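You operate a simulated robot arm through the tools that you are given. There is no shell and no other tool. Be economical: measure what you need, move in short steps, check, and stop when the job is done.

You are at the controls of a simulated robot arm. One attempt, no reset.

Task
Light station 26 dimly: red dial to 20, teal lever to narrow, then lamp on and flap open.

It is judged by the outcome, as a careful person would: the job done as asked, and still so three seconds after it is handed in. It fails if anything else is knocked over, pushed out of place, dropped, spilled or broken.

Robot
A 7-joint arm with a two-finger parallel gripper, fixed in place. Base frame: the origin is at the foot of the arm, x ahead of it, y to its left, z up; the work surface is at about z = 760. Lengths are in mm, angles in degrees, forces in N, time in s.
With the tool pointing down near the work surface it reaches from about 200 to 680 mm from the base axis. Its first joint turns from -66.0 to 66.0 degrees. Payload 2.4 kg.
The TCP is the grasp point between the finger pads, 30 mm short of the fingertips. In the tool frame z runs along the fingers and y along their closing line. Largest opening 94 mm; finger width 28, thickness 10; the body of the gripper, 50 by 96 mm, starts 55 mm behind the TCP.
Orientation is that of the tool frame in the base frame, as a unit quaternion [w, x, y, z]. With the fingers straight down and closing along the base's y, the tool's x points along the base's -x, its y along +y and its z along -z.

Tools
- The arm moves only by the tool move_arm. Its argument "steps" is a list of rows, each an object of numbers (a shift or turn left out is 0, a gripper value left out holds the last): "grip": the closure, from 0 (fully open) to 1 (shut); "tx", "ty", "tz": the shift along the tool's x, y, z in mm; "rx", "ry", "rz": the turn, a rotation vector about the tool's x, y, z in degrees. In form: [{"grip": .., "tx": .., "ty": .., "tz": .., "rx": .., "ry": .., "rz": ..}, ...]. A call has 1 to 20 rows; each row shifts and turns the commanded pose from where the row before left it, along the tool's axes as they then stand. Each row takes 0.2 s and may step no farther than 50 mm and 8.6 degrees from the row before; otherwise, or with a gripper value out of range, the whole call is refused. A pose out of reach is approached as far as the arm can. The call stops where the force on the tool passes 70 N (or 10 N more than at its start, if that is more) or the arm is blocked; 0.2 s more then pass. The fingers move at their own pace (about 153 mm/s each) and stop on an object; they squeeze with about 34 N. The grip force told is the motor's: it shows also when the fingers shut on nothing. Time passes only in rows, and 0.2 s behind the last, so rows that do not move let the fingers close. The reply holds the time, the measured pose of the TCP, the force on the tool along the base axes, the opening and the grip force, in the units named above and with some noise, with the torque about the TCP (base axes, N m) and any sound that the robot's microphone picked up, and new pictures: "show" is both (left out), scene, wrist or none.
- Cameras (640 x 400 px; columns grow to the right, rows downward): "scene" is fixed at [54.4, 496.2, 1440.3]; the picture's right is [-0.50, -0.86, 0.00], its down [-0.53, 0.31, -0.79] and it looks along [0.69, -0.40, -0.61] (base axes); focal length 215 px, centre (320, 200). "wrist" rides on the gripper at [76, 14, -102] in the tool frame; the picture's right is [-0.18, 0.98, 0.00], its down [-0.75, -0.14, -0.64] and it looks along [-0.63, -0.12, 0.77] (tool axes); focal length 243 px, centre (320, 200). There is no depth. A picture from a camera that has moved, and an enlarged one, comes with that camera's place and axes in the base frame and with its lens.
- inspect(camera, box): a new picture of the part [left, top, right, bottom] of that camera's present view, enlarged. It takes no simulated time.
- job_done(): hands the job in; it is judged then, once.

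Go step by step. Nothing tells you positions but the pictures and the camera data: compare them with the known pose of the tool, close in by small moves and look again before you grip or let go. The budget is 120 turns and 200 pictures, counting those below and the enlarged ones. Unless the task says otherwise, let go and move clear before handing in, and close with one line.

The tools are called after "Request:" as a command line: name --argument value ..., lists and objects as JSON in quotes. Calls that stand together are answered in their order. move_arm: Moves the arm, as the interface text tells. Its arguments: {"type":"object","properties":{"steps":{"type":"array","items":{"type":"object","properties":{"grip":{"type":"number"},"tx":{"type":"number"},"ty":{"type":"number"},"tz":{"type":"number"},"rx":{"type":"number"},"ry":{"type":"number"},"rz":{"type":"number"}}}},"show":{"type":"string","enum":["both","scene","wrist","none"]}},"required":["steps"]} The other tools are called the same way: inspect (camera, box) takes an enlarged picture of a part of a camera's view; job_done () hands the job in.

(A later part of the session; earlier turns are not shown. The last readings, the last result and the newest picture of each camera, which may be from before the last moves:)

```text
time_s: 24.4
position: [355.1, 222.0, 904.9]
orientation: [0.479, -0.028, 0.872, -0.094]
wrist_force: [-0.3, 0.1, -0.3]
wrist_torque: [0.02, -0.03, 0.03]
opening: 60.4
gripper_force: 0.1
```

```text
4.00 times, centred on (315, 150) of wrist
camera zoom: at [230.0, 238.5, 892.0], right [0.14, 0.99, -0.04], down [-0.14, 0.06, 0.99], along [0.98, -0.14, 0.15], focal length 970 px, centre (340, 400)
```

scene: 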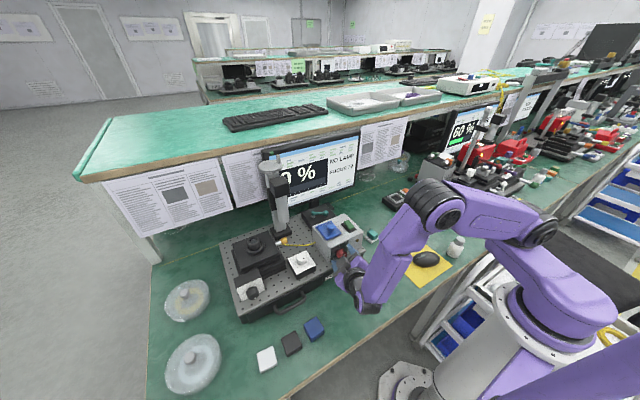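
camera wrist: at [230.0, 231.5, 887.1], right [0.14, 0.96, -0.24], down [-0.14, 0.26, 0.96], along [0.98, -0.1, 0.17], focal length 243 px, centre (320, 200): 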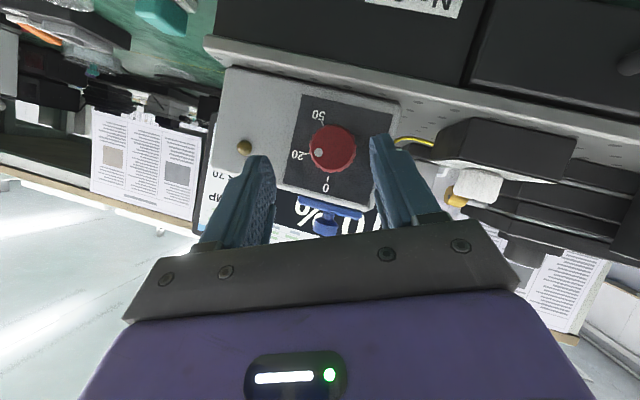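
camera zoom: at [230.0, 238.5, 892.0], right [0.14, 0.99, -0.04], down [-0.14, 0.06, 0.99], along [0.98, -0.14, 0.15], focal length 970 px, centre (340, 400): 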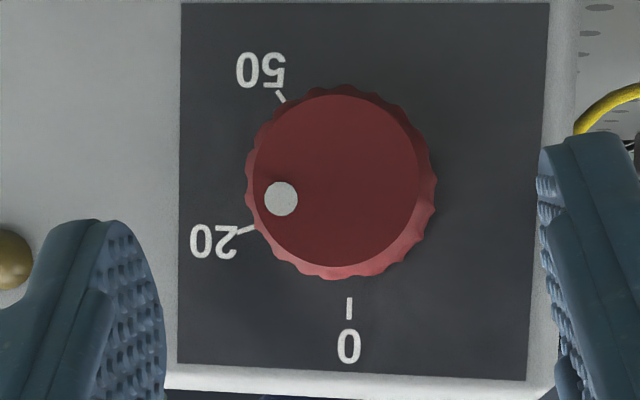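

The dot now sits on the 20 tick within a couple of degrees. Next I'll rise clear and level the tool to look at the lever, rocker and flap.

Request:
move_arm --steps '[{"tx": -33.6, "tz": -20}, {"tx": -33.6, "tz": -20}, {"tx": -33.6, "tz": -20}, {"tx": -33.6, "tz": -20}, {"ry": 8}, {"ry": 8}, {"ry": 8}, {"ry": 8}, {"ry": 8}, {"ry": 8}, {"ry": 8}, {}]'

```text
time_s: 27.0
position: [362.7, 251.5, 1058.9]
orientation: [0.012, 0.019, 0.995, -0.096]
wrist_force: [-0.2, 0.1, -0.1]
wrist_torque: [0.03, -0.02, 0.03]
opening: 60.3
gripper_force: 0.2
camera wrist: at [285.6, 286.8, 1154.3], right [0.23, 0.96, -0.18], down [0.73, -0.04, 0.68], along [0.64, -0.29, -0.71], focal length 243 px, centre (320, 200)
```

scene: 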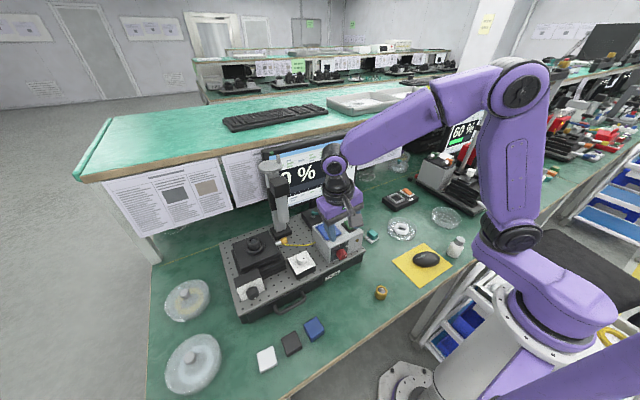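
wrist: 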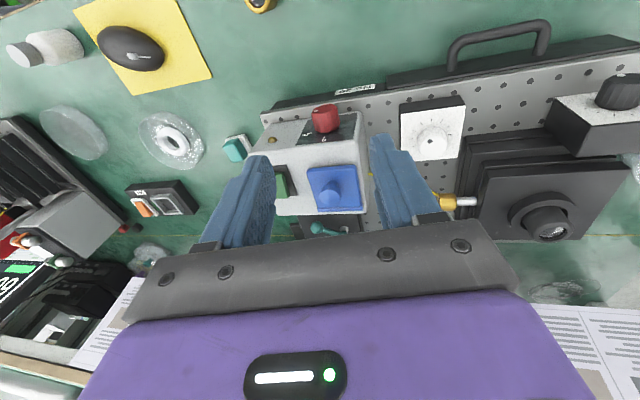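

Request:
move_arm --steps '[{"rx": -5.5, "ry": 0.7, "rz": -1.1, "grip": 0}, {"rx": -5.5, "ry": 0.7, "rz": -1.1}, {"tx": -34, "ty": -19, "tz": 14}, {"tx": -34, "ty": -19, "tz": 14}, {"tx": -34, "ty": -19, "tz": 14}, {"tx": -34, "ty": -19, "tz": 14}, {}]' --show "wrist"

Request:
inspect --camera "wrist" --box '[240, 40, 420, 220]'

```text
time_s: 28.6
position: [496.0, 174.9, 1005.4]
orientation: [0.002, 0.002, 1.0, -0.001]
wrist_force: [0.1, 0.1, -0.8]
wrist_torque: [0.03, 0.02, -0.01]
opening: 94.0
gripper_force: 0.1
camera wrist: at [420.4, 188.5, 1107.0], right [0.19, 0.98, 0.0], down [0.75, -0.14, 0.64], along [0.63, -0.12, -0.76], focal length 243 px, centre (320, 200)
```

wrist: 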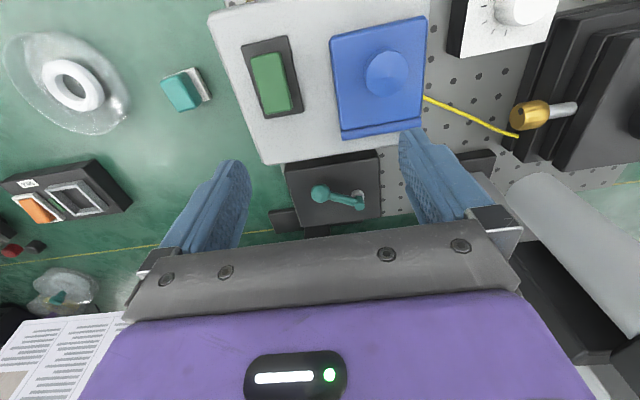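

```text
2.22 times, centred on (330, 130) of wrist
camera zoom: at [420.4, 188.5, 1107.0], right [0.19, 0.98, 0.0], down [0.75, -0.14, 0.64], along [0.63, -0.12, -0.76], focal length 539 px, centre (298, 356)
```

zoom: 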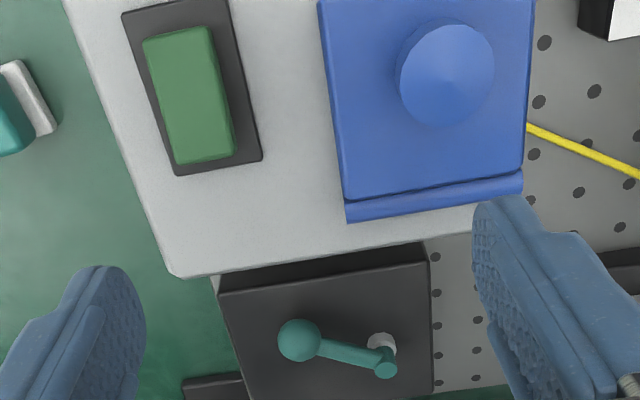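

Request:
inspect --camera "wrist" --box '[270, 145, 400, 225]'

Request:
inspect --camera "scene" --box '[290, 190, 360, 240]'

```text
4.92 times, centred on (335, 185) of wrist
camera zoom: at [420.4, 188.5, 1107.0], right [0.19, 0.98, 0.0], down [0.75, -0.14, 0.64], along [0.63, -0.12, -0.76], focal length 1194 px, centre (246, 274)
```

zoom: 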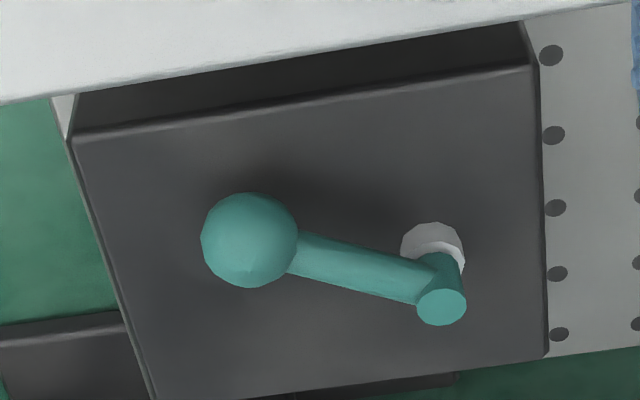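

```text
8.00 times, centred on (325, 215) of scene
camera zoom: at [54.4, 496.2, 1440.3], right [-0.5, -0.86, 0.0], down [-0.53, 0.31, -0.79], along [0.69, -0.4, -0.61], focal length 1720 px, centre (280, 80)
```

zoom: 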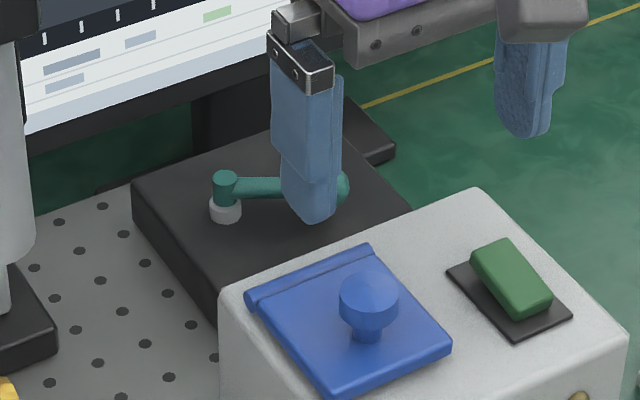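

I see no narrow/wide marks on the lever block. I'll check the screen and the posted sheets for a clue.

Request:
inspect --camera "scene" --box '[100, 160, 260, 240]'

Request:
inspect --camera "scene" --box '[255, 120, 415, 215]'

Request:
inspect --camera "scene" --box '[430, 80, 530, 150]'

```text
4.00 times, centred on (180, 200) of scene
camera zoom: at [54.4, 496.2, 1440.3], right [-0.5, -0.86, 0.0], down [-0.53, 0.31, -0.79], along [0.69, -0.4, -0.61], focal length 860 px, centre (880, 200)
```

zoom: 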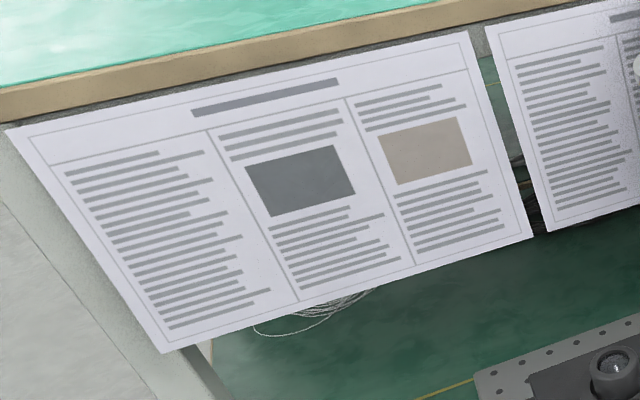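

```text
4.00 times, centred on (335, 168) of scene
camera zoom: at [54.4, 496.2, 1440.3], right [-0.5, -0.86, 0.0], down [-0.53, 0.31, -0.79], along [0.69, -0.4, -0.61], focal length 860 px, centre (260, 330)
```

zoom: 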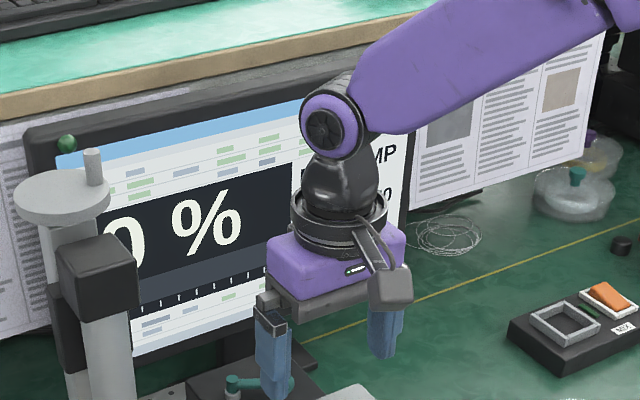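

```text
5.71 times, centred on (480, 115) of scene
camera zoom: at [54.4, 496.2, 1440.3], right [-0.5, -0.86, 0.0], down [-0.53, 0.31, -0.79], along [0.69, -0.4, -0.61], focal length 1229 px, centre (-594, 686)
```

zoom: 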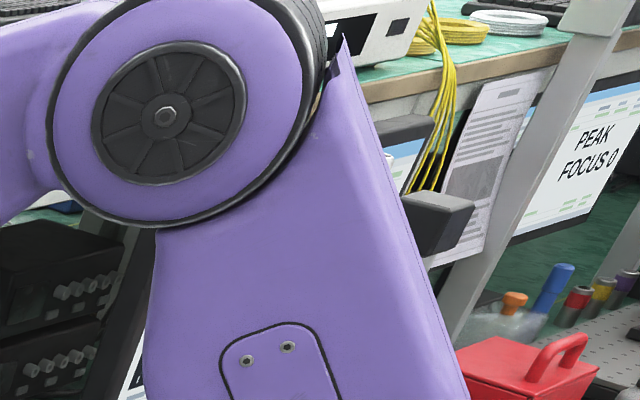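

Request:
move_arm --steps '[{"tx": -13, "ty": -37}, {"tx": -13, "ty": -37}, {"tx": -13, "ty": -37}, {"tz": 20, "rz": -7.5}, {"tz": 20, "rz": -7.5}, {"rz": -7.5}, {"rz": -7.5}, {"rz": -7.5}, {"rz": -7.5}, {"rz": -7.5}, {"rz": -7.5}, {}]' --show "wrist"

```text
time_s: 31.2
position: [538.8, 63.5, 964.1]
orientation: [0.001, -0.5, 0.866, -0.001]
wrist_force: [-0.3, 0.0, 0.4]
wrist_torque: [0.02, 0.01, -0.02]
opening: 93.8
gripper_force: 0.1
camera wrist: at [487.5, 4.2, 1066.5], right [-0.76, 0.65, 0.0], down [0.5, 0.58, 0.64], along [0.42, 0.49, -0.77], focal length 243 px, centre (320, 200)
```

wrist: 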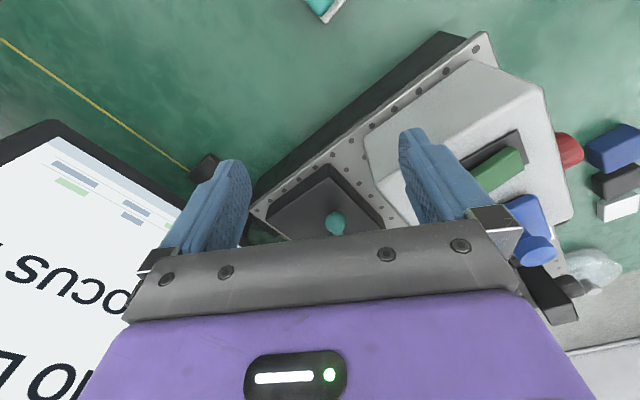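

Request:
inspect --camera "wrist" --box '[230, 130, 410, 245]'

```text
3.48 times, centred on (320, 188) of wrist
camera zoom: at [487.5, 4.2, 1066.5], right [-0.76, 0.65, 0.0], down [0.5, 0.58, 0.64], along [0.42, 0.49, -0.77], focal length 844 px, centre (320, 244)
```

zoom: 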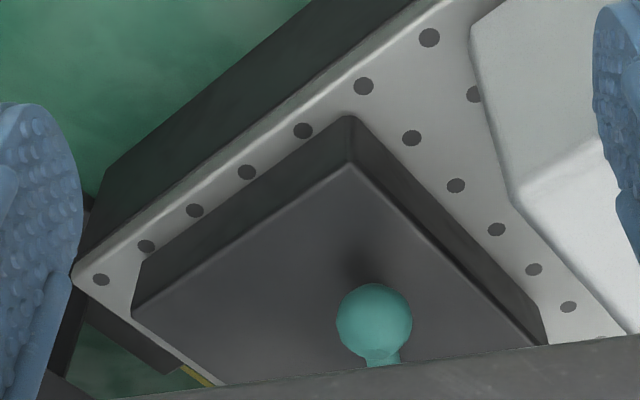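

There are no labels on any visible face. The lever pivots at about (623, 200), its ball is at about (603, 155), and the block is symmetric in x, so it looks like a two-position lever sitting at its front stop. I'll return the tool upright, close the fingers and come down in front of the ball to push it backward.

Request:
move_arm --steps '[{"tz": -20, "grip": 1, "rz": 7.5}, {"rz": 7.5}, {"rz": 7.5}, {"rz": 7.5}, {"rz": 7.5}, {"rz": 7.5}, {"rz": 7.5}, {"rz": 7.5}, {"tx": -10, "ty": 45}, {"tx": -10, "ty": 46}, {"tz": 25}, {}]'

```text
time_s: 33.8
position: [556.5, 155.5, 957.1]
orientation: [0.002, 0.001, 1.0, -0.001]
wrist_force: [-0.1, -0.6, 0.3]
wrist_torque: [0.01, -0.04, 0.02]
opening: 0.0
gripper_force: 33.1
camera wrist: at [480.0, 168.2, 1060.2], right [0.19, 0.98, 0.0], down [0.75, -0.14, 0.64], along [0.63, -0.12, -0.76], focal length 243 px, centre (320, 200)
```

scene: 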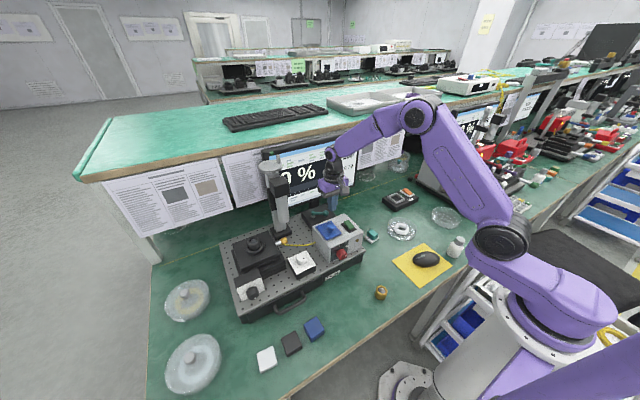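
wrist: 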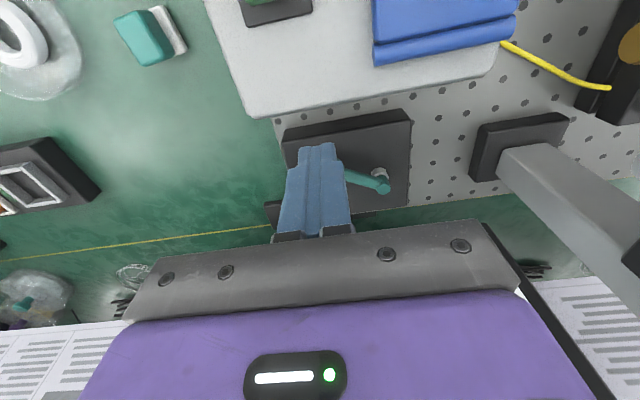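

Request:
move_arm --steps '[{"tz": 25}, {"tz": 20}, {}]' --show "none"

Request:
inspect --camera "scene" --box '[290, 180, 370, 240]'

Request:
inspect --camera "wrist" --box '[250, 70, 430, 240]'

```text
time_s: 34.6
position: [558.0, 153.9, 912.2]
orientation: [0.001, 0.001, 1.0, -0.001]
wrist_force: [-0.4, 0.6, -0.1]
wrist_torque: [-0.01, -0.01, -0.03]
opening: 0.0
gripper_force: 33.0
```

```text
6.67 times, centred on (330, 210) of scene
camera zoom: at [54.4, 496.2, 1440.3], right [-0.5, -0.86, 0.0], down [-0.53, 0.31, -0.79], along [0.69, -0.4, -0.61], focal length 1434 px, centre (253, 133)
```

zoom: 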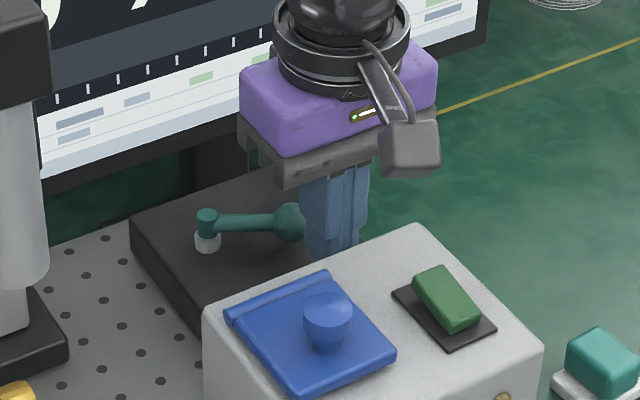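

```text
2.35 times, centred on (340, 155) of wrist
camera zoom: at [481.8, 167.3, 1015.7], right [0.19, 0.98, 0.0], down [0.75, -0.14, 0.64], along [0.63, -0.12, -0.76], focal length 571 px, centre (273, 306)
```

zoom: 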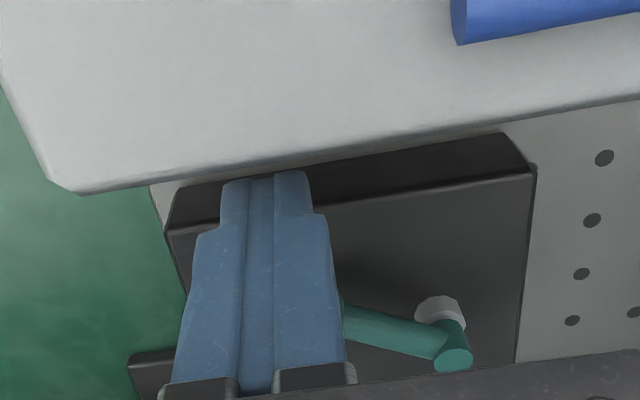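

Request:
move_arm --steps '[{"tz": 15}, {"tx": -10}, {"tx": -8}, {"tx": -8}, {"tx": -8}, {}]' --show "none"

Request:
inspect --camera "scene" --box '[290, 180, 370, 240]'

```text
time_s: 35.7
position: [572.1, 154.6, 895.3]
orientation: [-0.025, 0.0, 1.0, -0.007]
wrist_force: [-17.4, -1.4, 13.9]
wrist_torque: [-0.11, 0.2, 0.05]
opening: 0.2
gripper_force: 32.8
stopped in row 5: the force on the tool passed its limit at 76 N (the readings are from after the stop); the commanded pose is now the measured one
```

```text
6.67 times, centred on (330, 210) of scene
camera zoom: at [53.7, 496.1, 1440.4], right [-0.5, -0.86, 0.0], down [-0.53, 0.31, -0.79], along [0.69, -0.4, -0.61], focal length 1434 px, centre (253, 133)
```

zoom: 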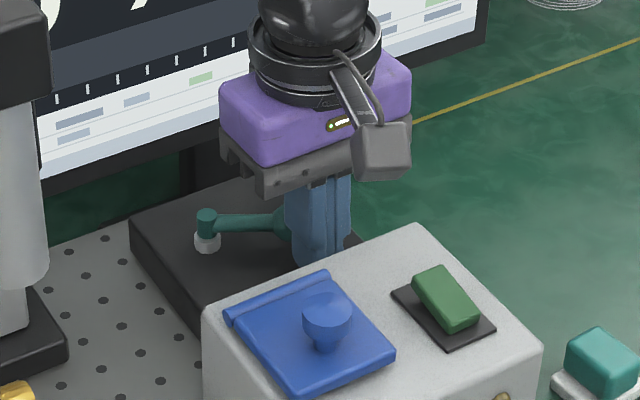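

The push was blocked; either the tip met the block edge or the lever resisted. I'll back off, lift a little and look.

Request:
move_arm --steps '[{"tx": 14}, {"tz": -30}, {"tz": -30}, {"tx": 30}, {}]' --show "wrist"

Request:
inspect --camera "wrist" --box '[250, 90, 430, 230]'

Request:
inspect --camera "scene" --box '[290, 180, 370, 240]'

```text
time_s: 36.9
position: [533.3, 156.6, 958.0]
orientation: [-0.02, -0.001, 1.0, -0.006]
wrist_force: [0.2, -0.1, -0.1]
wrist_torque: [-0.02, 0.02, 0.0]
opening: 0.0
gripper_force: 33.2
camera wrist: at [461.3, 171.6, 1062.9], right [0.18, 0.98, -0.02], down [0.78, -0.13, 0.61], along [0.6, -0.13, -0.79], focal length 243 px, centre (320, 200)
```

wrist: 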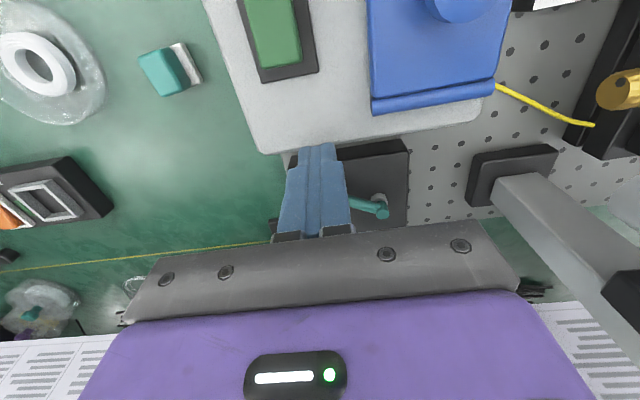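

```text
2.86 times, centred on (340, 160) of wrist
camera zoom: at [461.3, 171.6, 1062.9], right [0.18, 0.98, -0.02], down [0.78, -0.13, 0.61], along [0.6, -0.13, -0.79], focal length 693 px, centre (263, 314)
```

zoom: 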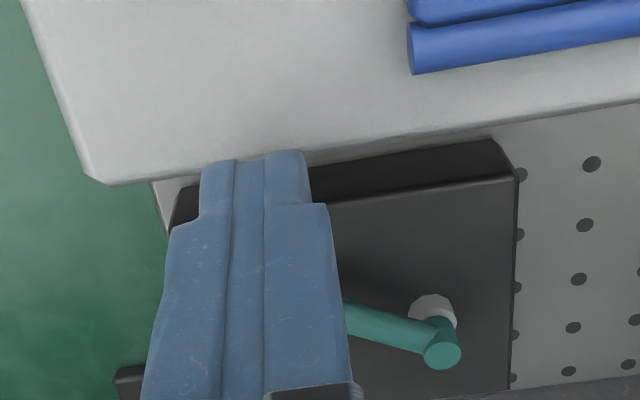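

```text
6.67 times, centred on (330, 210) of scene
camera zoom: at [54.4, 496.2, 1440.3], right [-0.5, -0.86, 0.0], down [-0.53, 0.31, -0.79], along [0.69, -0.4, -0.61], focal length 1434 px, centre (253, 133)
```

zoom: 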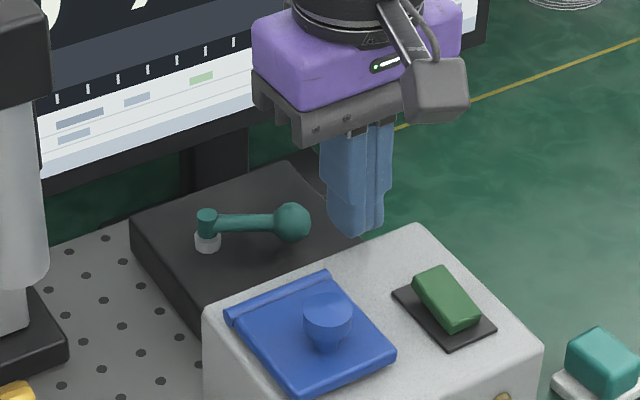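

The block top is at about z=866, so the tip had struck its edge; the ball centre is nearer z=884. I'll retry with the tip at about z=875.

Request:
move_arm --steps '[{"tx": -22, "ry": -2.3, "rx": -0.7}, {"tz": 27}, {"tz": 26}, {"tx": -8}, {"tx": -8}, {"tx": -8}, {}]' --show "none"

Request:
inspect --camera "scene" --box '[290, 180, 370, 240]'

```text
time_s: 38.5
position: [571.8, 155.7, 902.3]
orientation: [-0.011, -0.001, 1.0, -0.003]
wrist_force: [-38.1, -1.6, 6.9]
wrist_torque: [0.1, 0.63, 0.01]
opening: 0.0
gripper_force: 33.5
```

```text
6.67 times, centred on (330, 210) of scene
camera zoom: at [53.2, 496.2, 1440.4], right [-0.5, -0.86, 0.0], down [-0.53, 0.31, -0.79], along [0.69, -0.4, -0.61], focal length 1434 px, centre (253, 133)
```

zoom: 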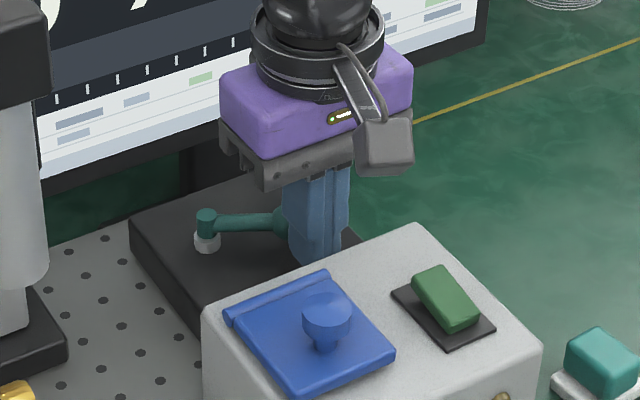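

The torque puts contact right at ball height, so it is the lever itself that won't go backward. It must swing toward the front, so I'll go over to the back side and push it forward gently.

Request:
move_arm --steps '[{"tx": 10}, {"tz": -30}, {"tz": -20}, {"tx": -30}, {"tx": -30}, {"tx": -8}, {}]'

Request:
inspect --camera "scene" --box '[290, 170, 370, 240]'

```text
time_s: 40.1
position: [635.3, 155.0, 954.0]
orientation: [-0.001, -0.001, 1.0, 0.0]
wrist_force: [0.4, 1.0, 0.0]
wrist_torque: [0.01, 0.01, 0.01]
opening: 0.1
gripper_force: 33.5
camera wrist: at [560.4, 168.4, 1056.1], right [0.18, 0.98, 0.0], down [0.76, -0.14, 0.64], along [0.63, -0.12, -0.77], focal length 243 px, centre (320, 200)
```

scene: 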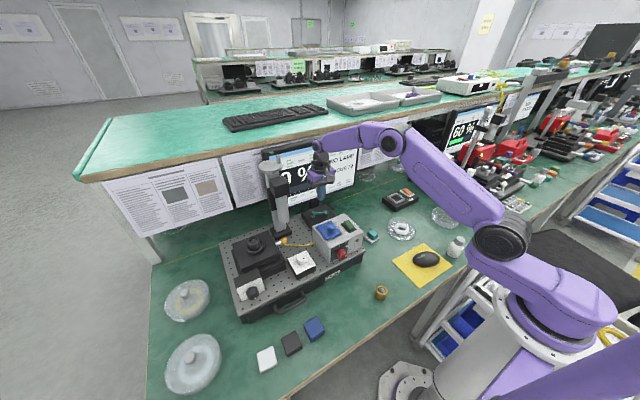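
wrist: 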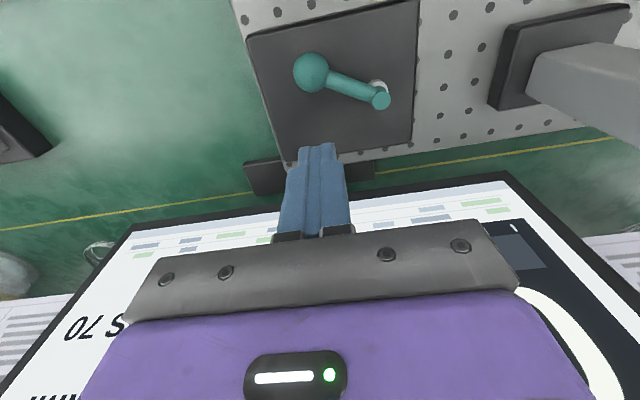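

```text
5.71 times, centred on (330, 205) of scene
camera zoom: at [54.4, 496.2, 1440.3], right [-0.5, -0.86, 0.0], down [-0.53, 0.31, -0.79], along [0.69, -0.4, -0.61], focal length 1229 px, centre (263, 171)
```

zoom: 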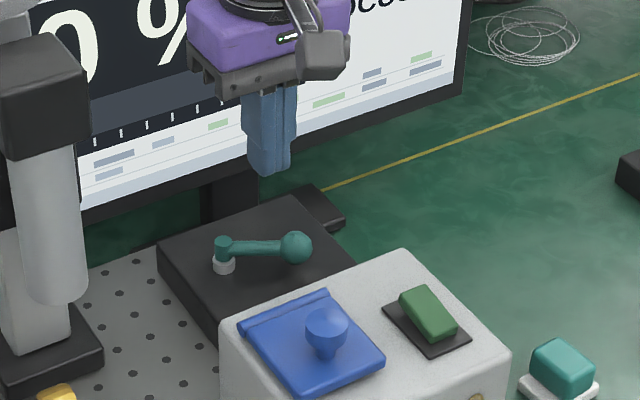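

Request:
inspect --camera "wrist" --box '[240, 0, 430, 170]'

```text
2.35 times, centred on (335, 85) of wrist
camera zoom: at [560.4, 168.4, 1056.1], right [0.18, 0.98, 0.0], down [0.76, -0.14, 0.64], along [0.63, -0.12, -0.77], focal length 571 px, centre (285, 471)
```

zoom: 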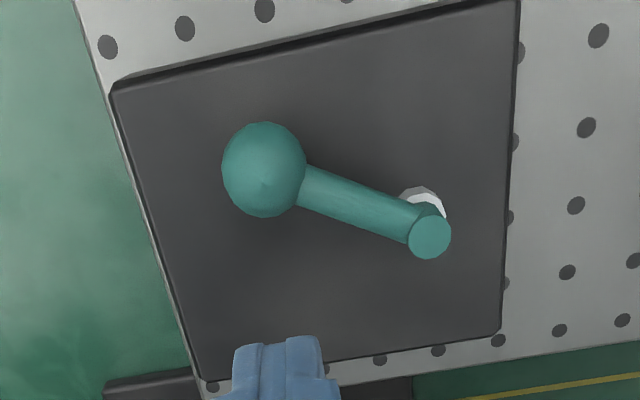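

Request:
move_arm --steps '[{"tz": 25}, {"tz": 25}, {"tx": 7}, {"tx": 7}, {"tx": 6}, {"tx": 6}, {}]'

Request:
inspect --camera "scene" --box '[290, 170, 370, 240]'

```text
time_s: 41.7
position: [610.0, 154.9, 902.6]
orientation: [-0.001, -0.001, 1.0, 0.0]
wrist_force: [1.3, 1.0, 0.4]
wrist_torque: [0.02, 0.0, -0.03]
opening: 0.0
gripper_force: 33.1
camera wrist: at [534.0, 167.8, 1005.2], right [0.18, 0.98, 0.0], down [0.75, -0.14, 0.64], along [0.63, -0.12, -0.77], focal length 243 px, centre (320, 200)
```

scene: 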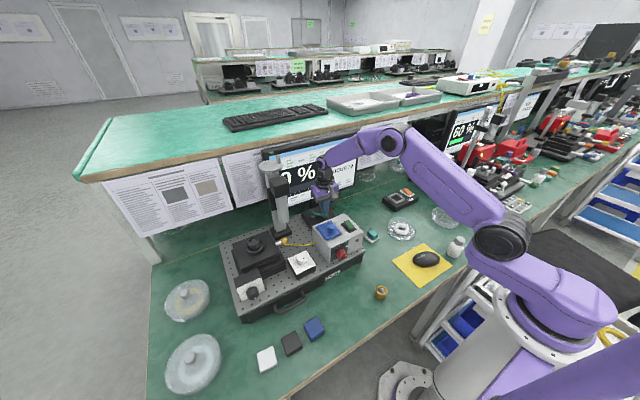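
wrist: 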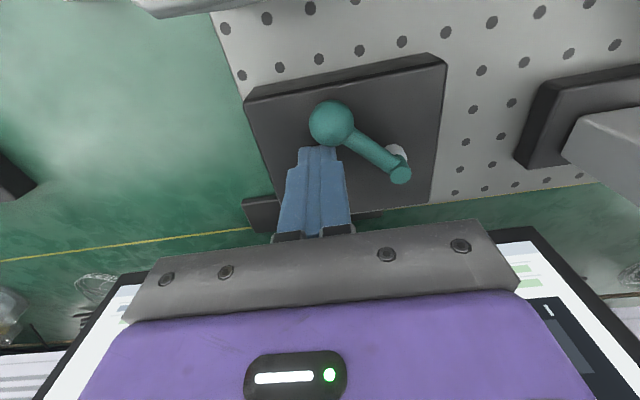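

```text
5.71 times, centred on (330, 205) of scene
camera zoom: at [54.4, 496.3, 1440.3], right [-0.5, -0.86, 0.0], down [-0.53, 0.31, -0.79], along [0.69, -0.4, -0.61], focal length 1229 px, centre (263, 171)
```

zoom: 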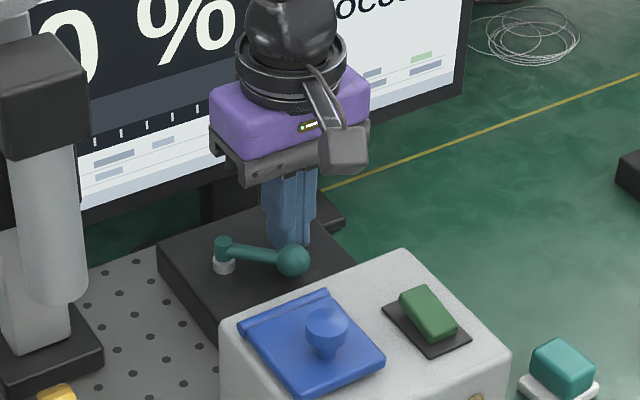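

It swings freely toward the front. I'll follow its arc further with small moves.

Request:
move_arm --steps '[{"tx": 7, "ty": 2}, {"tx": 7, "ty": 4}, {"tx": 6, "ty": 6}, {"tx": 4, "ty": 6}, {}]' --show "wrist"

Request:
inspect --camera "scene" --box '[290, 170, 370, 240]'

```text
time_s: 42.9
position: [586.6, 174.1, 903.2]
orientation: [-0.001, -0.001, 1.0, 0.0]
wrist_force: [0.4, -0.2, 0.3]
wrist_torque: [-0.04, -0.01, 0.0]
opening: 0.1
gripper_force: 33.7
camera wrist: at [510.1, 187.0, 1005.6], right [0.18, 0.98, 0.0], down [0.76, -0.14, 0.64], along [0.63, -0.12, -0.77], focal length 243 px, centre (320, 200)
```

wrist: 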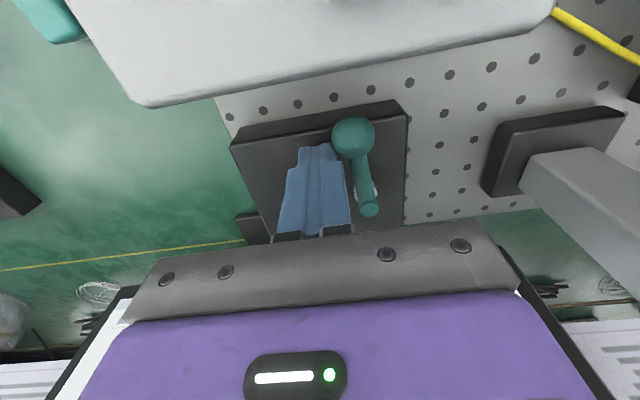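

```text
5.71 times, centred on (330, 205) of scene
camera zoom: at [54.4, 496.2, 1440.3], right [-0.5, -0.86, 0.0], down [-0.53, 0.31, -0.79], along [0.69, -0.4, -0.61], focal length 1229 px, centre (263, 171)
```

zoom: 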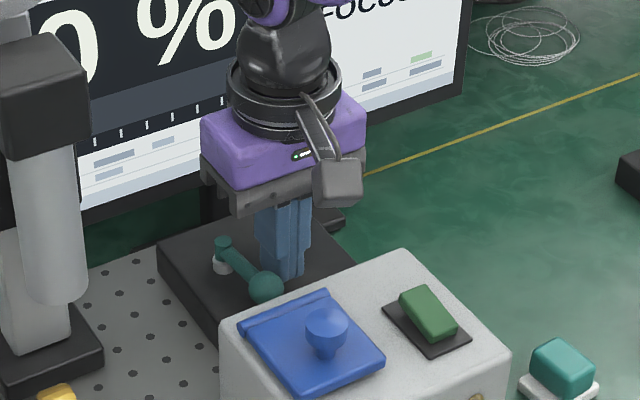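

Request:
move_arm --steps '[{"ty": 7, "tx": 4}, {"ty": 7, "tx": 2}, {"ty": 7}, {}]' --show "wrist"

```text
time_s: 43.9
position: [580.9, 190.5, 903.8]
orientation: [-0.002, 0.001, 1.0, -0.001]
wrist_force: [-0.7, -11.6, -0.5]
wrist_torque: [-0.28, 0.03, 0.13]
opening: 0.0
gripper_force: 33.4
camera wrist: at [504.8, 205.3, 1005.6], right [0.19, 0.98, 0.0], down [0.76, -0.14, 0.64], along [0.63, -0.12, -0.77], focal length 243 px, centre (320, 200)
```

wrist: 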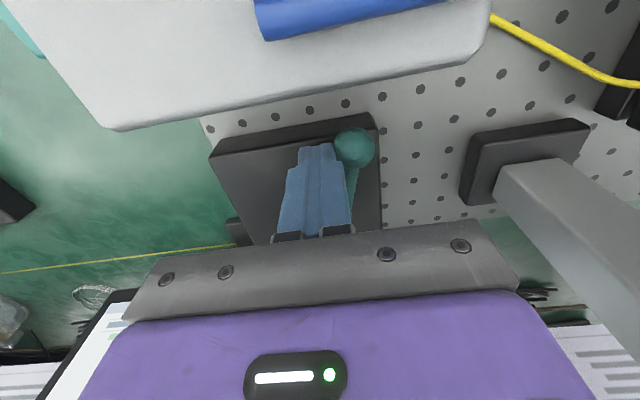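

The lever met its other stop. I'll back away and check that it stays, and look at the screen.

Request:
move_arm --steps '[{"ty": -10}, {"tz": -30}, {"tz": -35}, {"ty": -40}, {"ty": -40}, {}]'

Request:
inspect --camera "scene" --box '[260, 140, 370, 240]'

```text
time_s: 45.3
position: [581.2, 105.3, 967.1]
orientation: [-0.001, 0.0, 1.0, 0.0]
wrist_force: [-0.2, -0.9, -0.2]
wrist_torque: [-0.02, -0.01, 0.03]
opening: 0.0
gripper_force: 33.0
camera wrist: at [504.7, 118.8, 1069.9], right [0.18, 0.98, 0.0], down [0.75, -0.14, 0.64], along [0.63, -0.12, -0.77], focal length 243 px, centre (320, 200)
```

scene: 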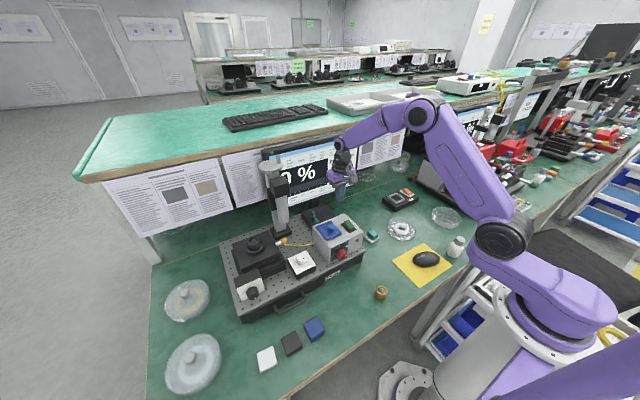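
wrist: 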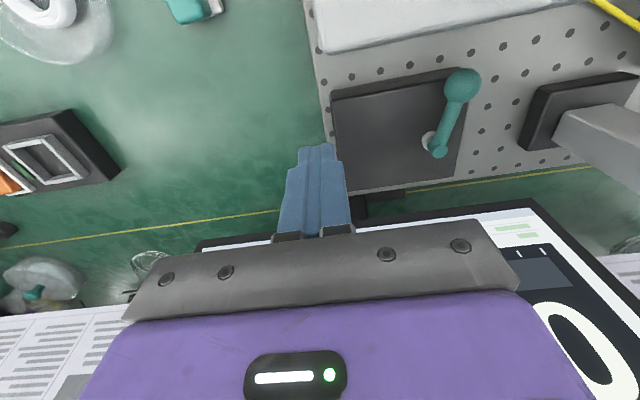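

```text
4.00 times, centred on (315, 190) of scene
camera zoom: at [54.4, 496.2, 1440.3], right [-0.5, -0.86, 0.0], down [-0.53, 0.31, -0.79], along [0.69, -0.4, -0.61], focal length 860 px, centre (340, 240)
```

zoom: 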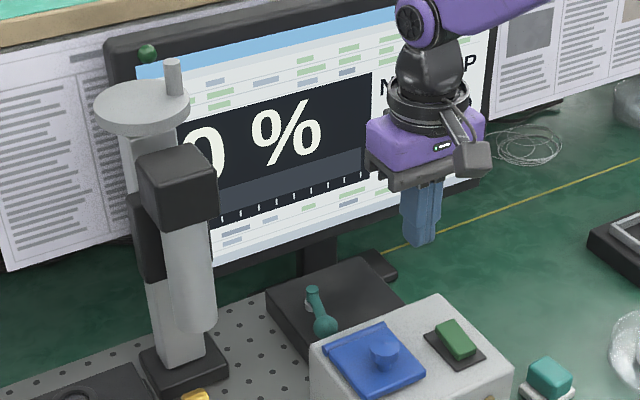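

The lever stays in its new position. Now the green rocker, so I'll see which end is raised.

Request:
move_arm --steps '[{"tz": -20, "tx": 35}, {"tx": 45}, {"tx": 45}, {"tx": 45}, {}]' --show "wrist"

Request:
inspect --camera "scene" --box '[325, 200, 365, 240]'

```text
time_s: 46.5
position: [412.2, 106.7, 987.5]
orientation: [-0.001, -0.001, 1.0, 0.0]
wrist_force: [0.5, 0.3, 0.4]
wrist_torque: [-0.02, -0.02, 0.01]
opening: 0.3
gripper_force: 32.4
camera wrist: at [335.7, 119.3, 1090.7], right [0.18, 0.98, 0.0], down [0.75, -0.14, 0.64], along [0.63, -0.12, -0.77], focal length 243 px, centre (320, 200)
```

wrist: 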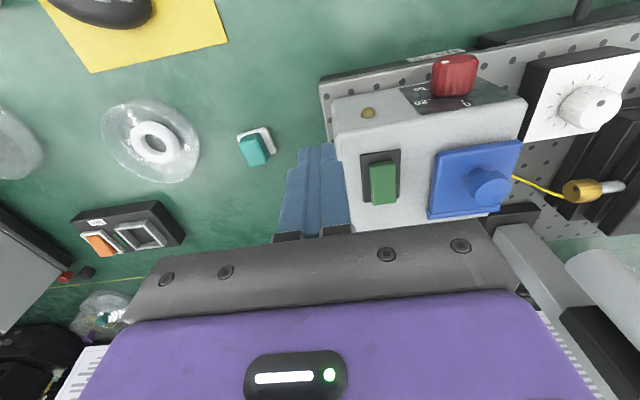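

```text
10.00 times, centred on (345, 220) of scene
camera zoom: at [54.4, 496.2, 1440.3], right [-0.5, -0.86, 0.0], down [-0.53, 0.31, -0.79], along [0.69, -0.4, -0.61], focal length 2150 px, centre (70, 0)
```

zoom: 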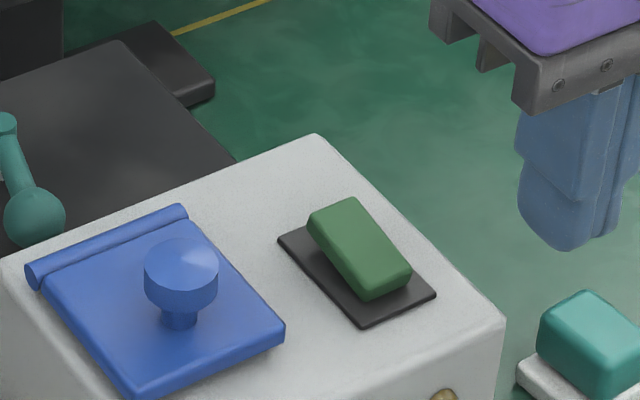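

Request:
inspect --camera "wrist" --box '[340, 130, 430, 220]'

```text
4.44 times, centred on (385, 175) of wrist
camera zoom: at [335.7, 119.3, 1090.7], right [0.18, 0.98, 0.0], down [0.75, -0.14, 0.64], along [0.63, -0.12, -0.77], focal length 1078 px, centre (31, 311)
```

zoom: 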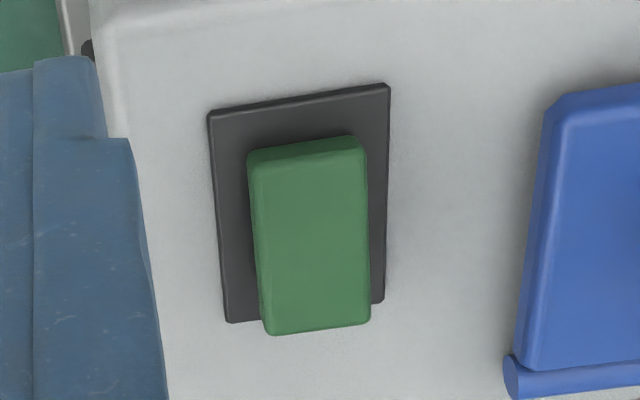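

The far (+x) end of the rocker is raised, at about x=473, y=147, z≈938. I'll press that end with the closed fingertips.

Request:
move_arm --steps '[{"tx": -33, "ty": 20}, {"tx": -32, "ty": 20}, {"tz": 12}, {"tz": 4}, {}]'

Request:
inspect --camera "scene" --box '[325, 190, 375, 240]'

```text
time_s: 47.7
position: [474.4, 144.7, 969.9]
orientation: [-0.001, 0.0, 1.0, 0.0]
wrist_force: [0.3, 0.4, 0.4]
wrist_torque: [0.0, -0.01, 0.0]
opening: 0.0
gripper_force: 33.2
camera wrist: at [399.3, 158.2, 1074.1], right [0.18, 0.98, 0.0], down [0.76, -0.14, 0.64], along [0.63, -0.12, -0.77], focal length 243 px, centre (320, 200)
```

scene: 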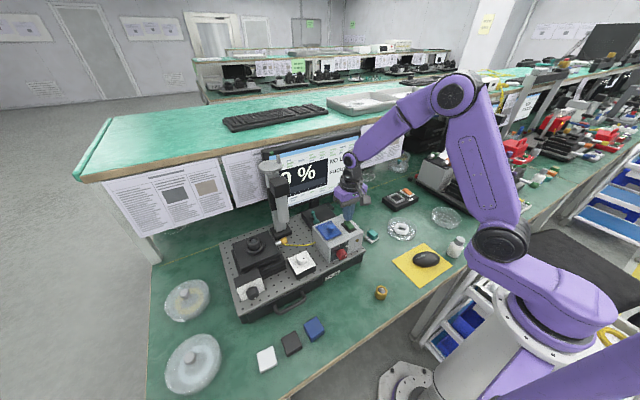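
wrist: 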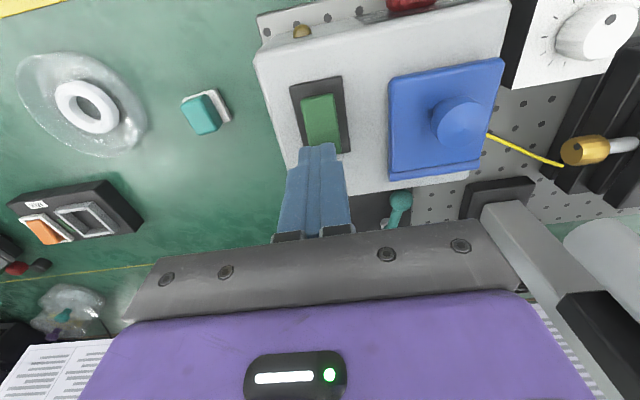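

```text
8.00 times, centred on (350, 215) of scene
camera zoom: at [54.4, 496.3, 1440.3], right [-0.5, -0.86, 0.0], down [-0.53, 0.31, -0.79], along [0.69, -0.4, -0.61], focal length 1720 px, centre (80, 80)
```

zoom: 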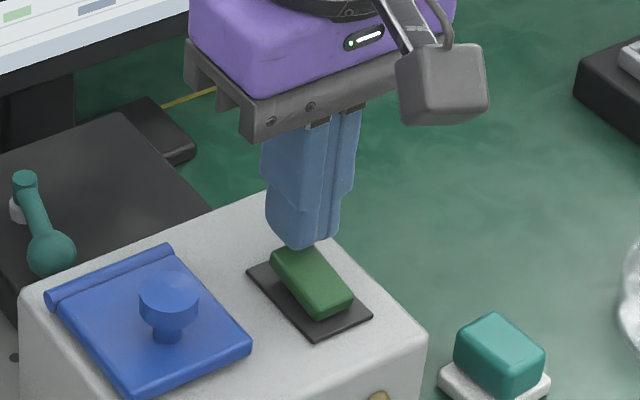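

Positioned over the raised end. Pressing down in small steps.

Request:
move_arm --steps '[{"tz": 3}, {"tz": 3}, {"tz": 3}, {"tz": 2}, {}]'

Request:
inspect --camera "scene" --box '[325, 190, 375, 240]'

```text
time_s: 48.9
position: [475.5, 142.7, 965.0]
orientation: [0.003, 0.0, 1.0, 0.002]
wrist_force: [-2.9, -1.5, 53.1]
wrist_torque: [-0.05, 0.83, -0.14]
opening: 0.0
gripper_force: 33.3
camera wrist: at [399.6, 157.4, 1066.7], right [0.18, 0.98, 0.0], down [0.75, -0.14, 0.65], along [0.64, -0.12, -0.76], focal length 243 px, centre (320, 200)
```

scene: 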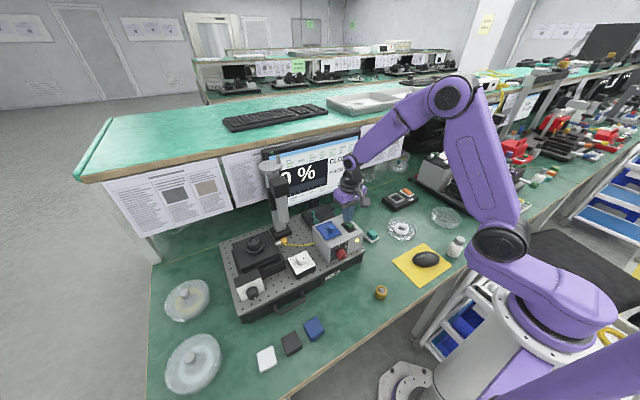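
wrist: 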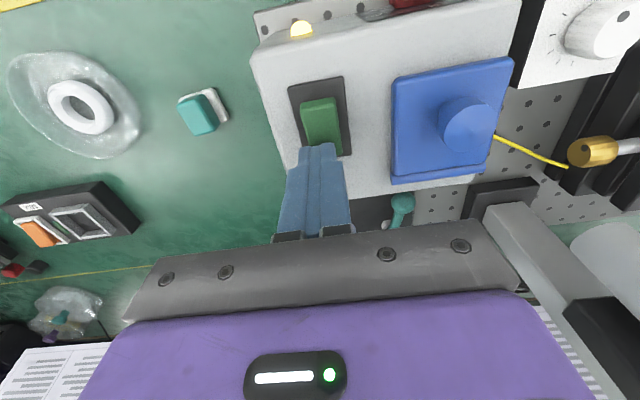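

```text
8.00 times, centred on (350, 215) of scene
camera zoom: at [53.5, 496.0, 1440.5], right [-0.5, -0.86, 0.0], down [-0.53, 0.31, -0.79], along [0.69, -0.4, -0.61], focal length 1720 px, centre (80, 80)
```

zoom: 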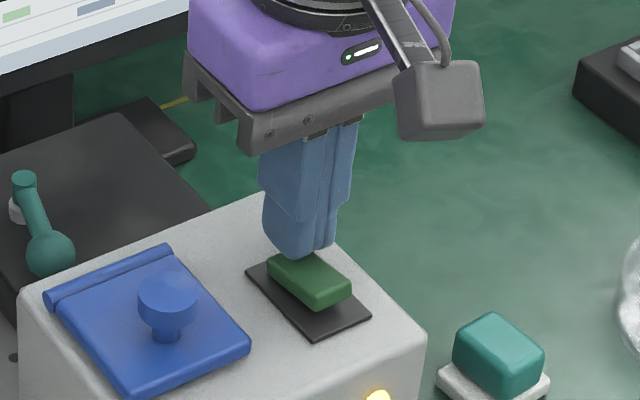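

The lamp indicator is lit and the screen changed. Next is the blue flap: it hinges at its back edge, with its mushroom knob at about (462, 220, 950). I'll rise and line up over the knob with fingers part open.

Request:
move_arm --steps '[{"tz": -25}, {"tz": -25, "ty": 20, "grip": 0.4}, {"ty": 28, "tx": 6}, {"ty": 28, "tx": 6}, {}]'

Request:
inspect --camera "scene" --box '[300, 170, 370, 240]'

Request:
inspect --camera "scene" --box '[260, 130, 370, 210]'

```text
time_s: 50.1
position: [463.5, 219.3, 1010.6]
orientation: [-0.001, 0.001, 1.0, 0.0]
wrist_force: [0.8, 0.0, 0.2]
wrist_torque: [0.0, -0.01, 0.0]
opening: 56.3
gripper_force: 0.1
camera wrist: at [387.4, 232.9, 1113.4], right [0.18, 0.98, 0.0], down [0.76, -0.14, 0.64], along [0.63, -0.12, -0.77], focal length 243 px, centre (320, 200)
```

scene: 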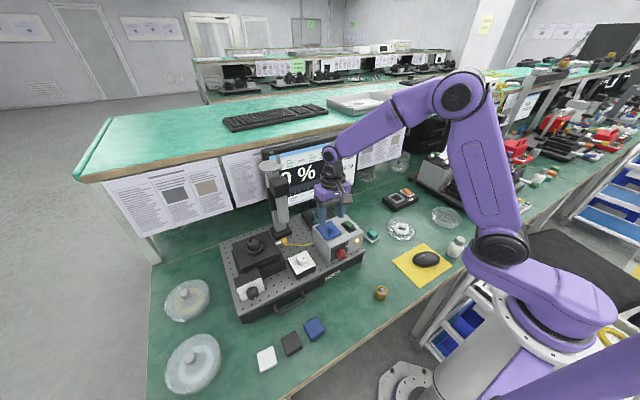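
wrist: 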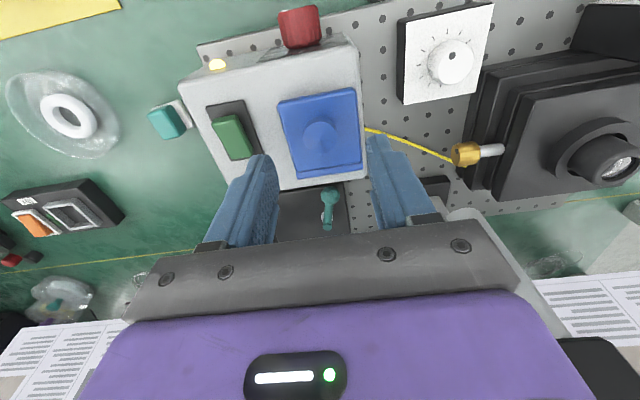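

```text
5.71 times, centred on (335, 205) of scene
camera zoom: at [54.4, 496.3, 1440.3], right [-0.5, -0.86, 0.0], down [-0.53, 0.31, -0.79], along [0.69, -0.4, -0.61], focal length 1229 px, centre (234, 171)
```

zoom: 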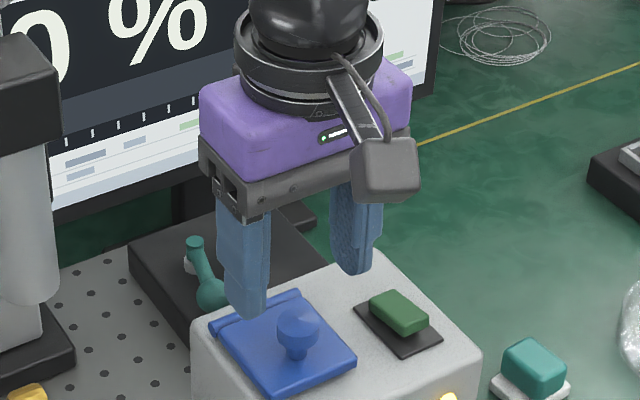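

```text
5.00 times, centred on (315, 170) of scene
camera zoom: at [54.4, 496.3, 1440.3], right [-0.5, -0.86, 0.0], down [-0.53, 0.31, -0.79], along [0.69, -0.4, -0.61], focal length 1075 px, centre (345, 350)
```

zoom: 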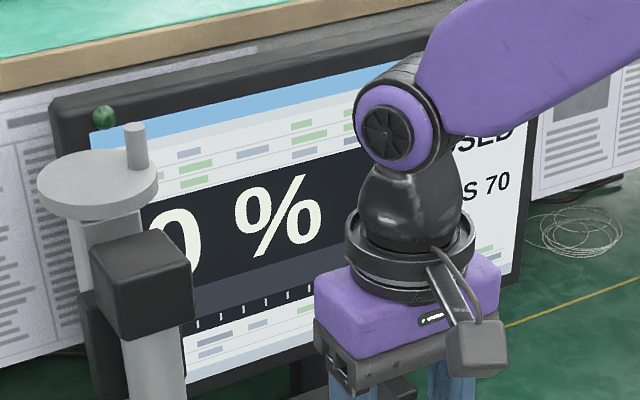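

Request:
move_arm --steps '[{"tz": 20, "tx": 2}, {"tz": 18}, {}]' --show "none"

Request:
inspect --camera "scene" --box '[300, 190, 360, 250]'

Request:
inspect --camera "wrist" --box '[240, 80, 420, 230]'

```text
time_s: 50.9
position: [461.3, 220.7, 972.9]
orientation: [-0.001, -0.001, 1.0, 0.0]
wrist_force: [0.6, 0.5, -1.2]
wrist_torque: [0.0, -0.03, -0.01]
opening: 56.4
gripper_force: 0.1
```

```text
6.67 times, centred on (330, 220) of scene
camera zoom: at [54.4, 496.2, 1440.3], right [-0.5, -0.86, 0.0], down [-0.53, 0.31, -0.79], along [0.69, -0.4, -0.61], focal length 1434 px, centre (253, 67)
```

zoom: 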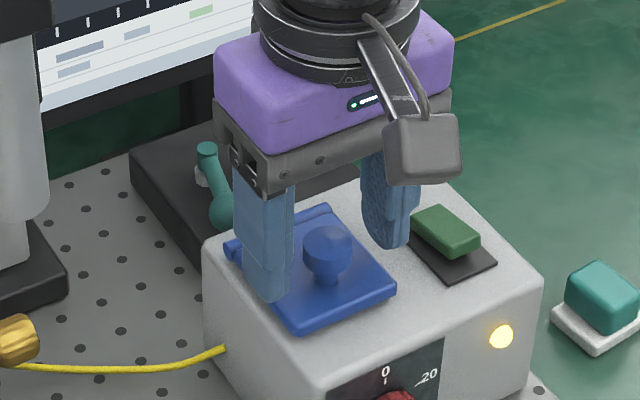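

```text
2.67 times, centred on (330, 155) of wrist
camera zoom: at [385.7, 233.8, 1074.8], right [0.18, 0.98, 0.0], down [0.76, -0.14, 0.64], along [0.63, -0.12, -0.77], focal length 647 px, centre (293, 320)
```

zoom: 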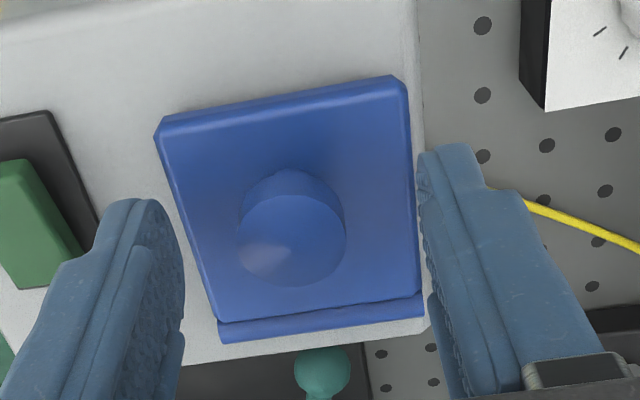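

The head centre sits near z=950. I'll lower 3 mm, close, and lift along the hinge arc.

Request:
move_arm --steps '[{"tz": 3}, {"grip": 1}, {}, {}]' --show "none"

Request:
inspect --camera "scene" --box '[300, 190, 360, 250]'

```text
time_s: 51.9
position: [461.3, 220.3, 970.5]
orientation: [-0.001, -0.001, 1.0, 0.0]
wrist_force: [-1.5, -0.9, 2.6]
wrist_torque: [0.37, -0.01, 0.04]
opening: 23.0
gripper_force: 45.2
```

```text
6.67 times, centred on (330, 220) of scene
camera zoom: at [54.3, 496.3, 1440.3], right [-0.5, -0.86, 0.0], down [-0.53, 0.31, -0.79], along [0.69, -0.4, -0.61], focal length 1434 px, centre (253, 67)
```

zoom: 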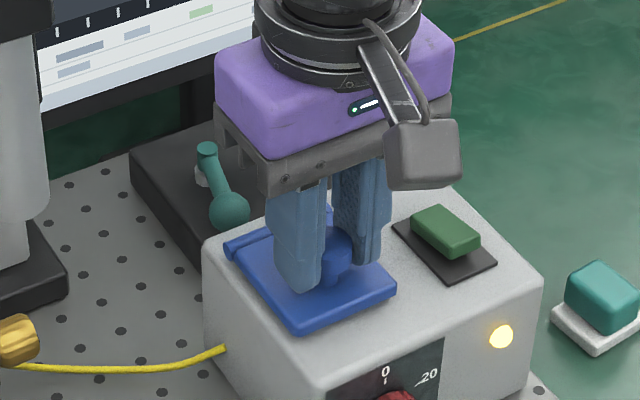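

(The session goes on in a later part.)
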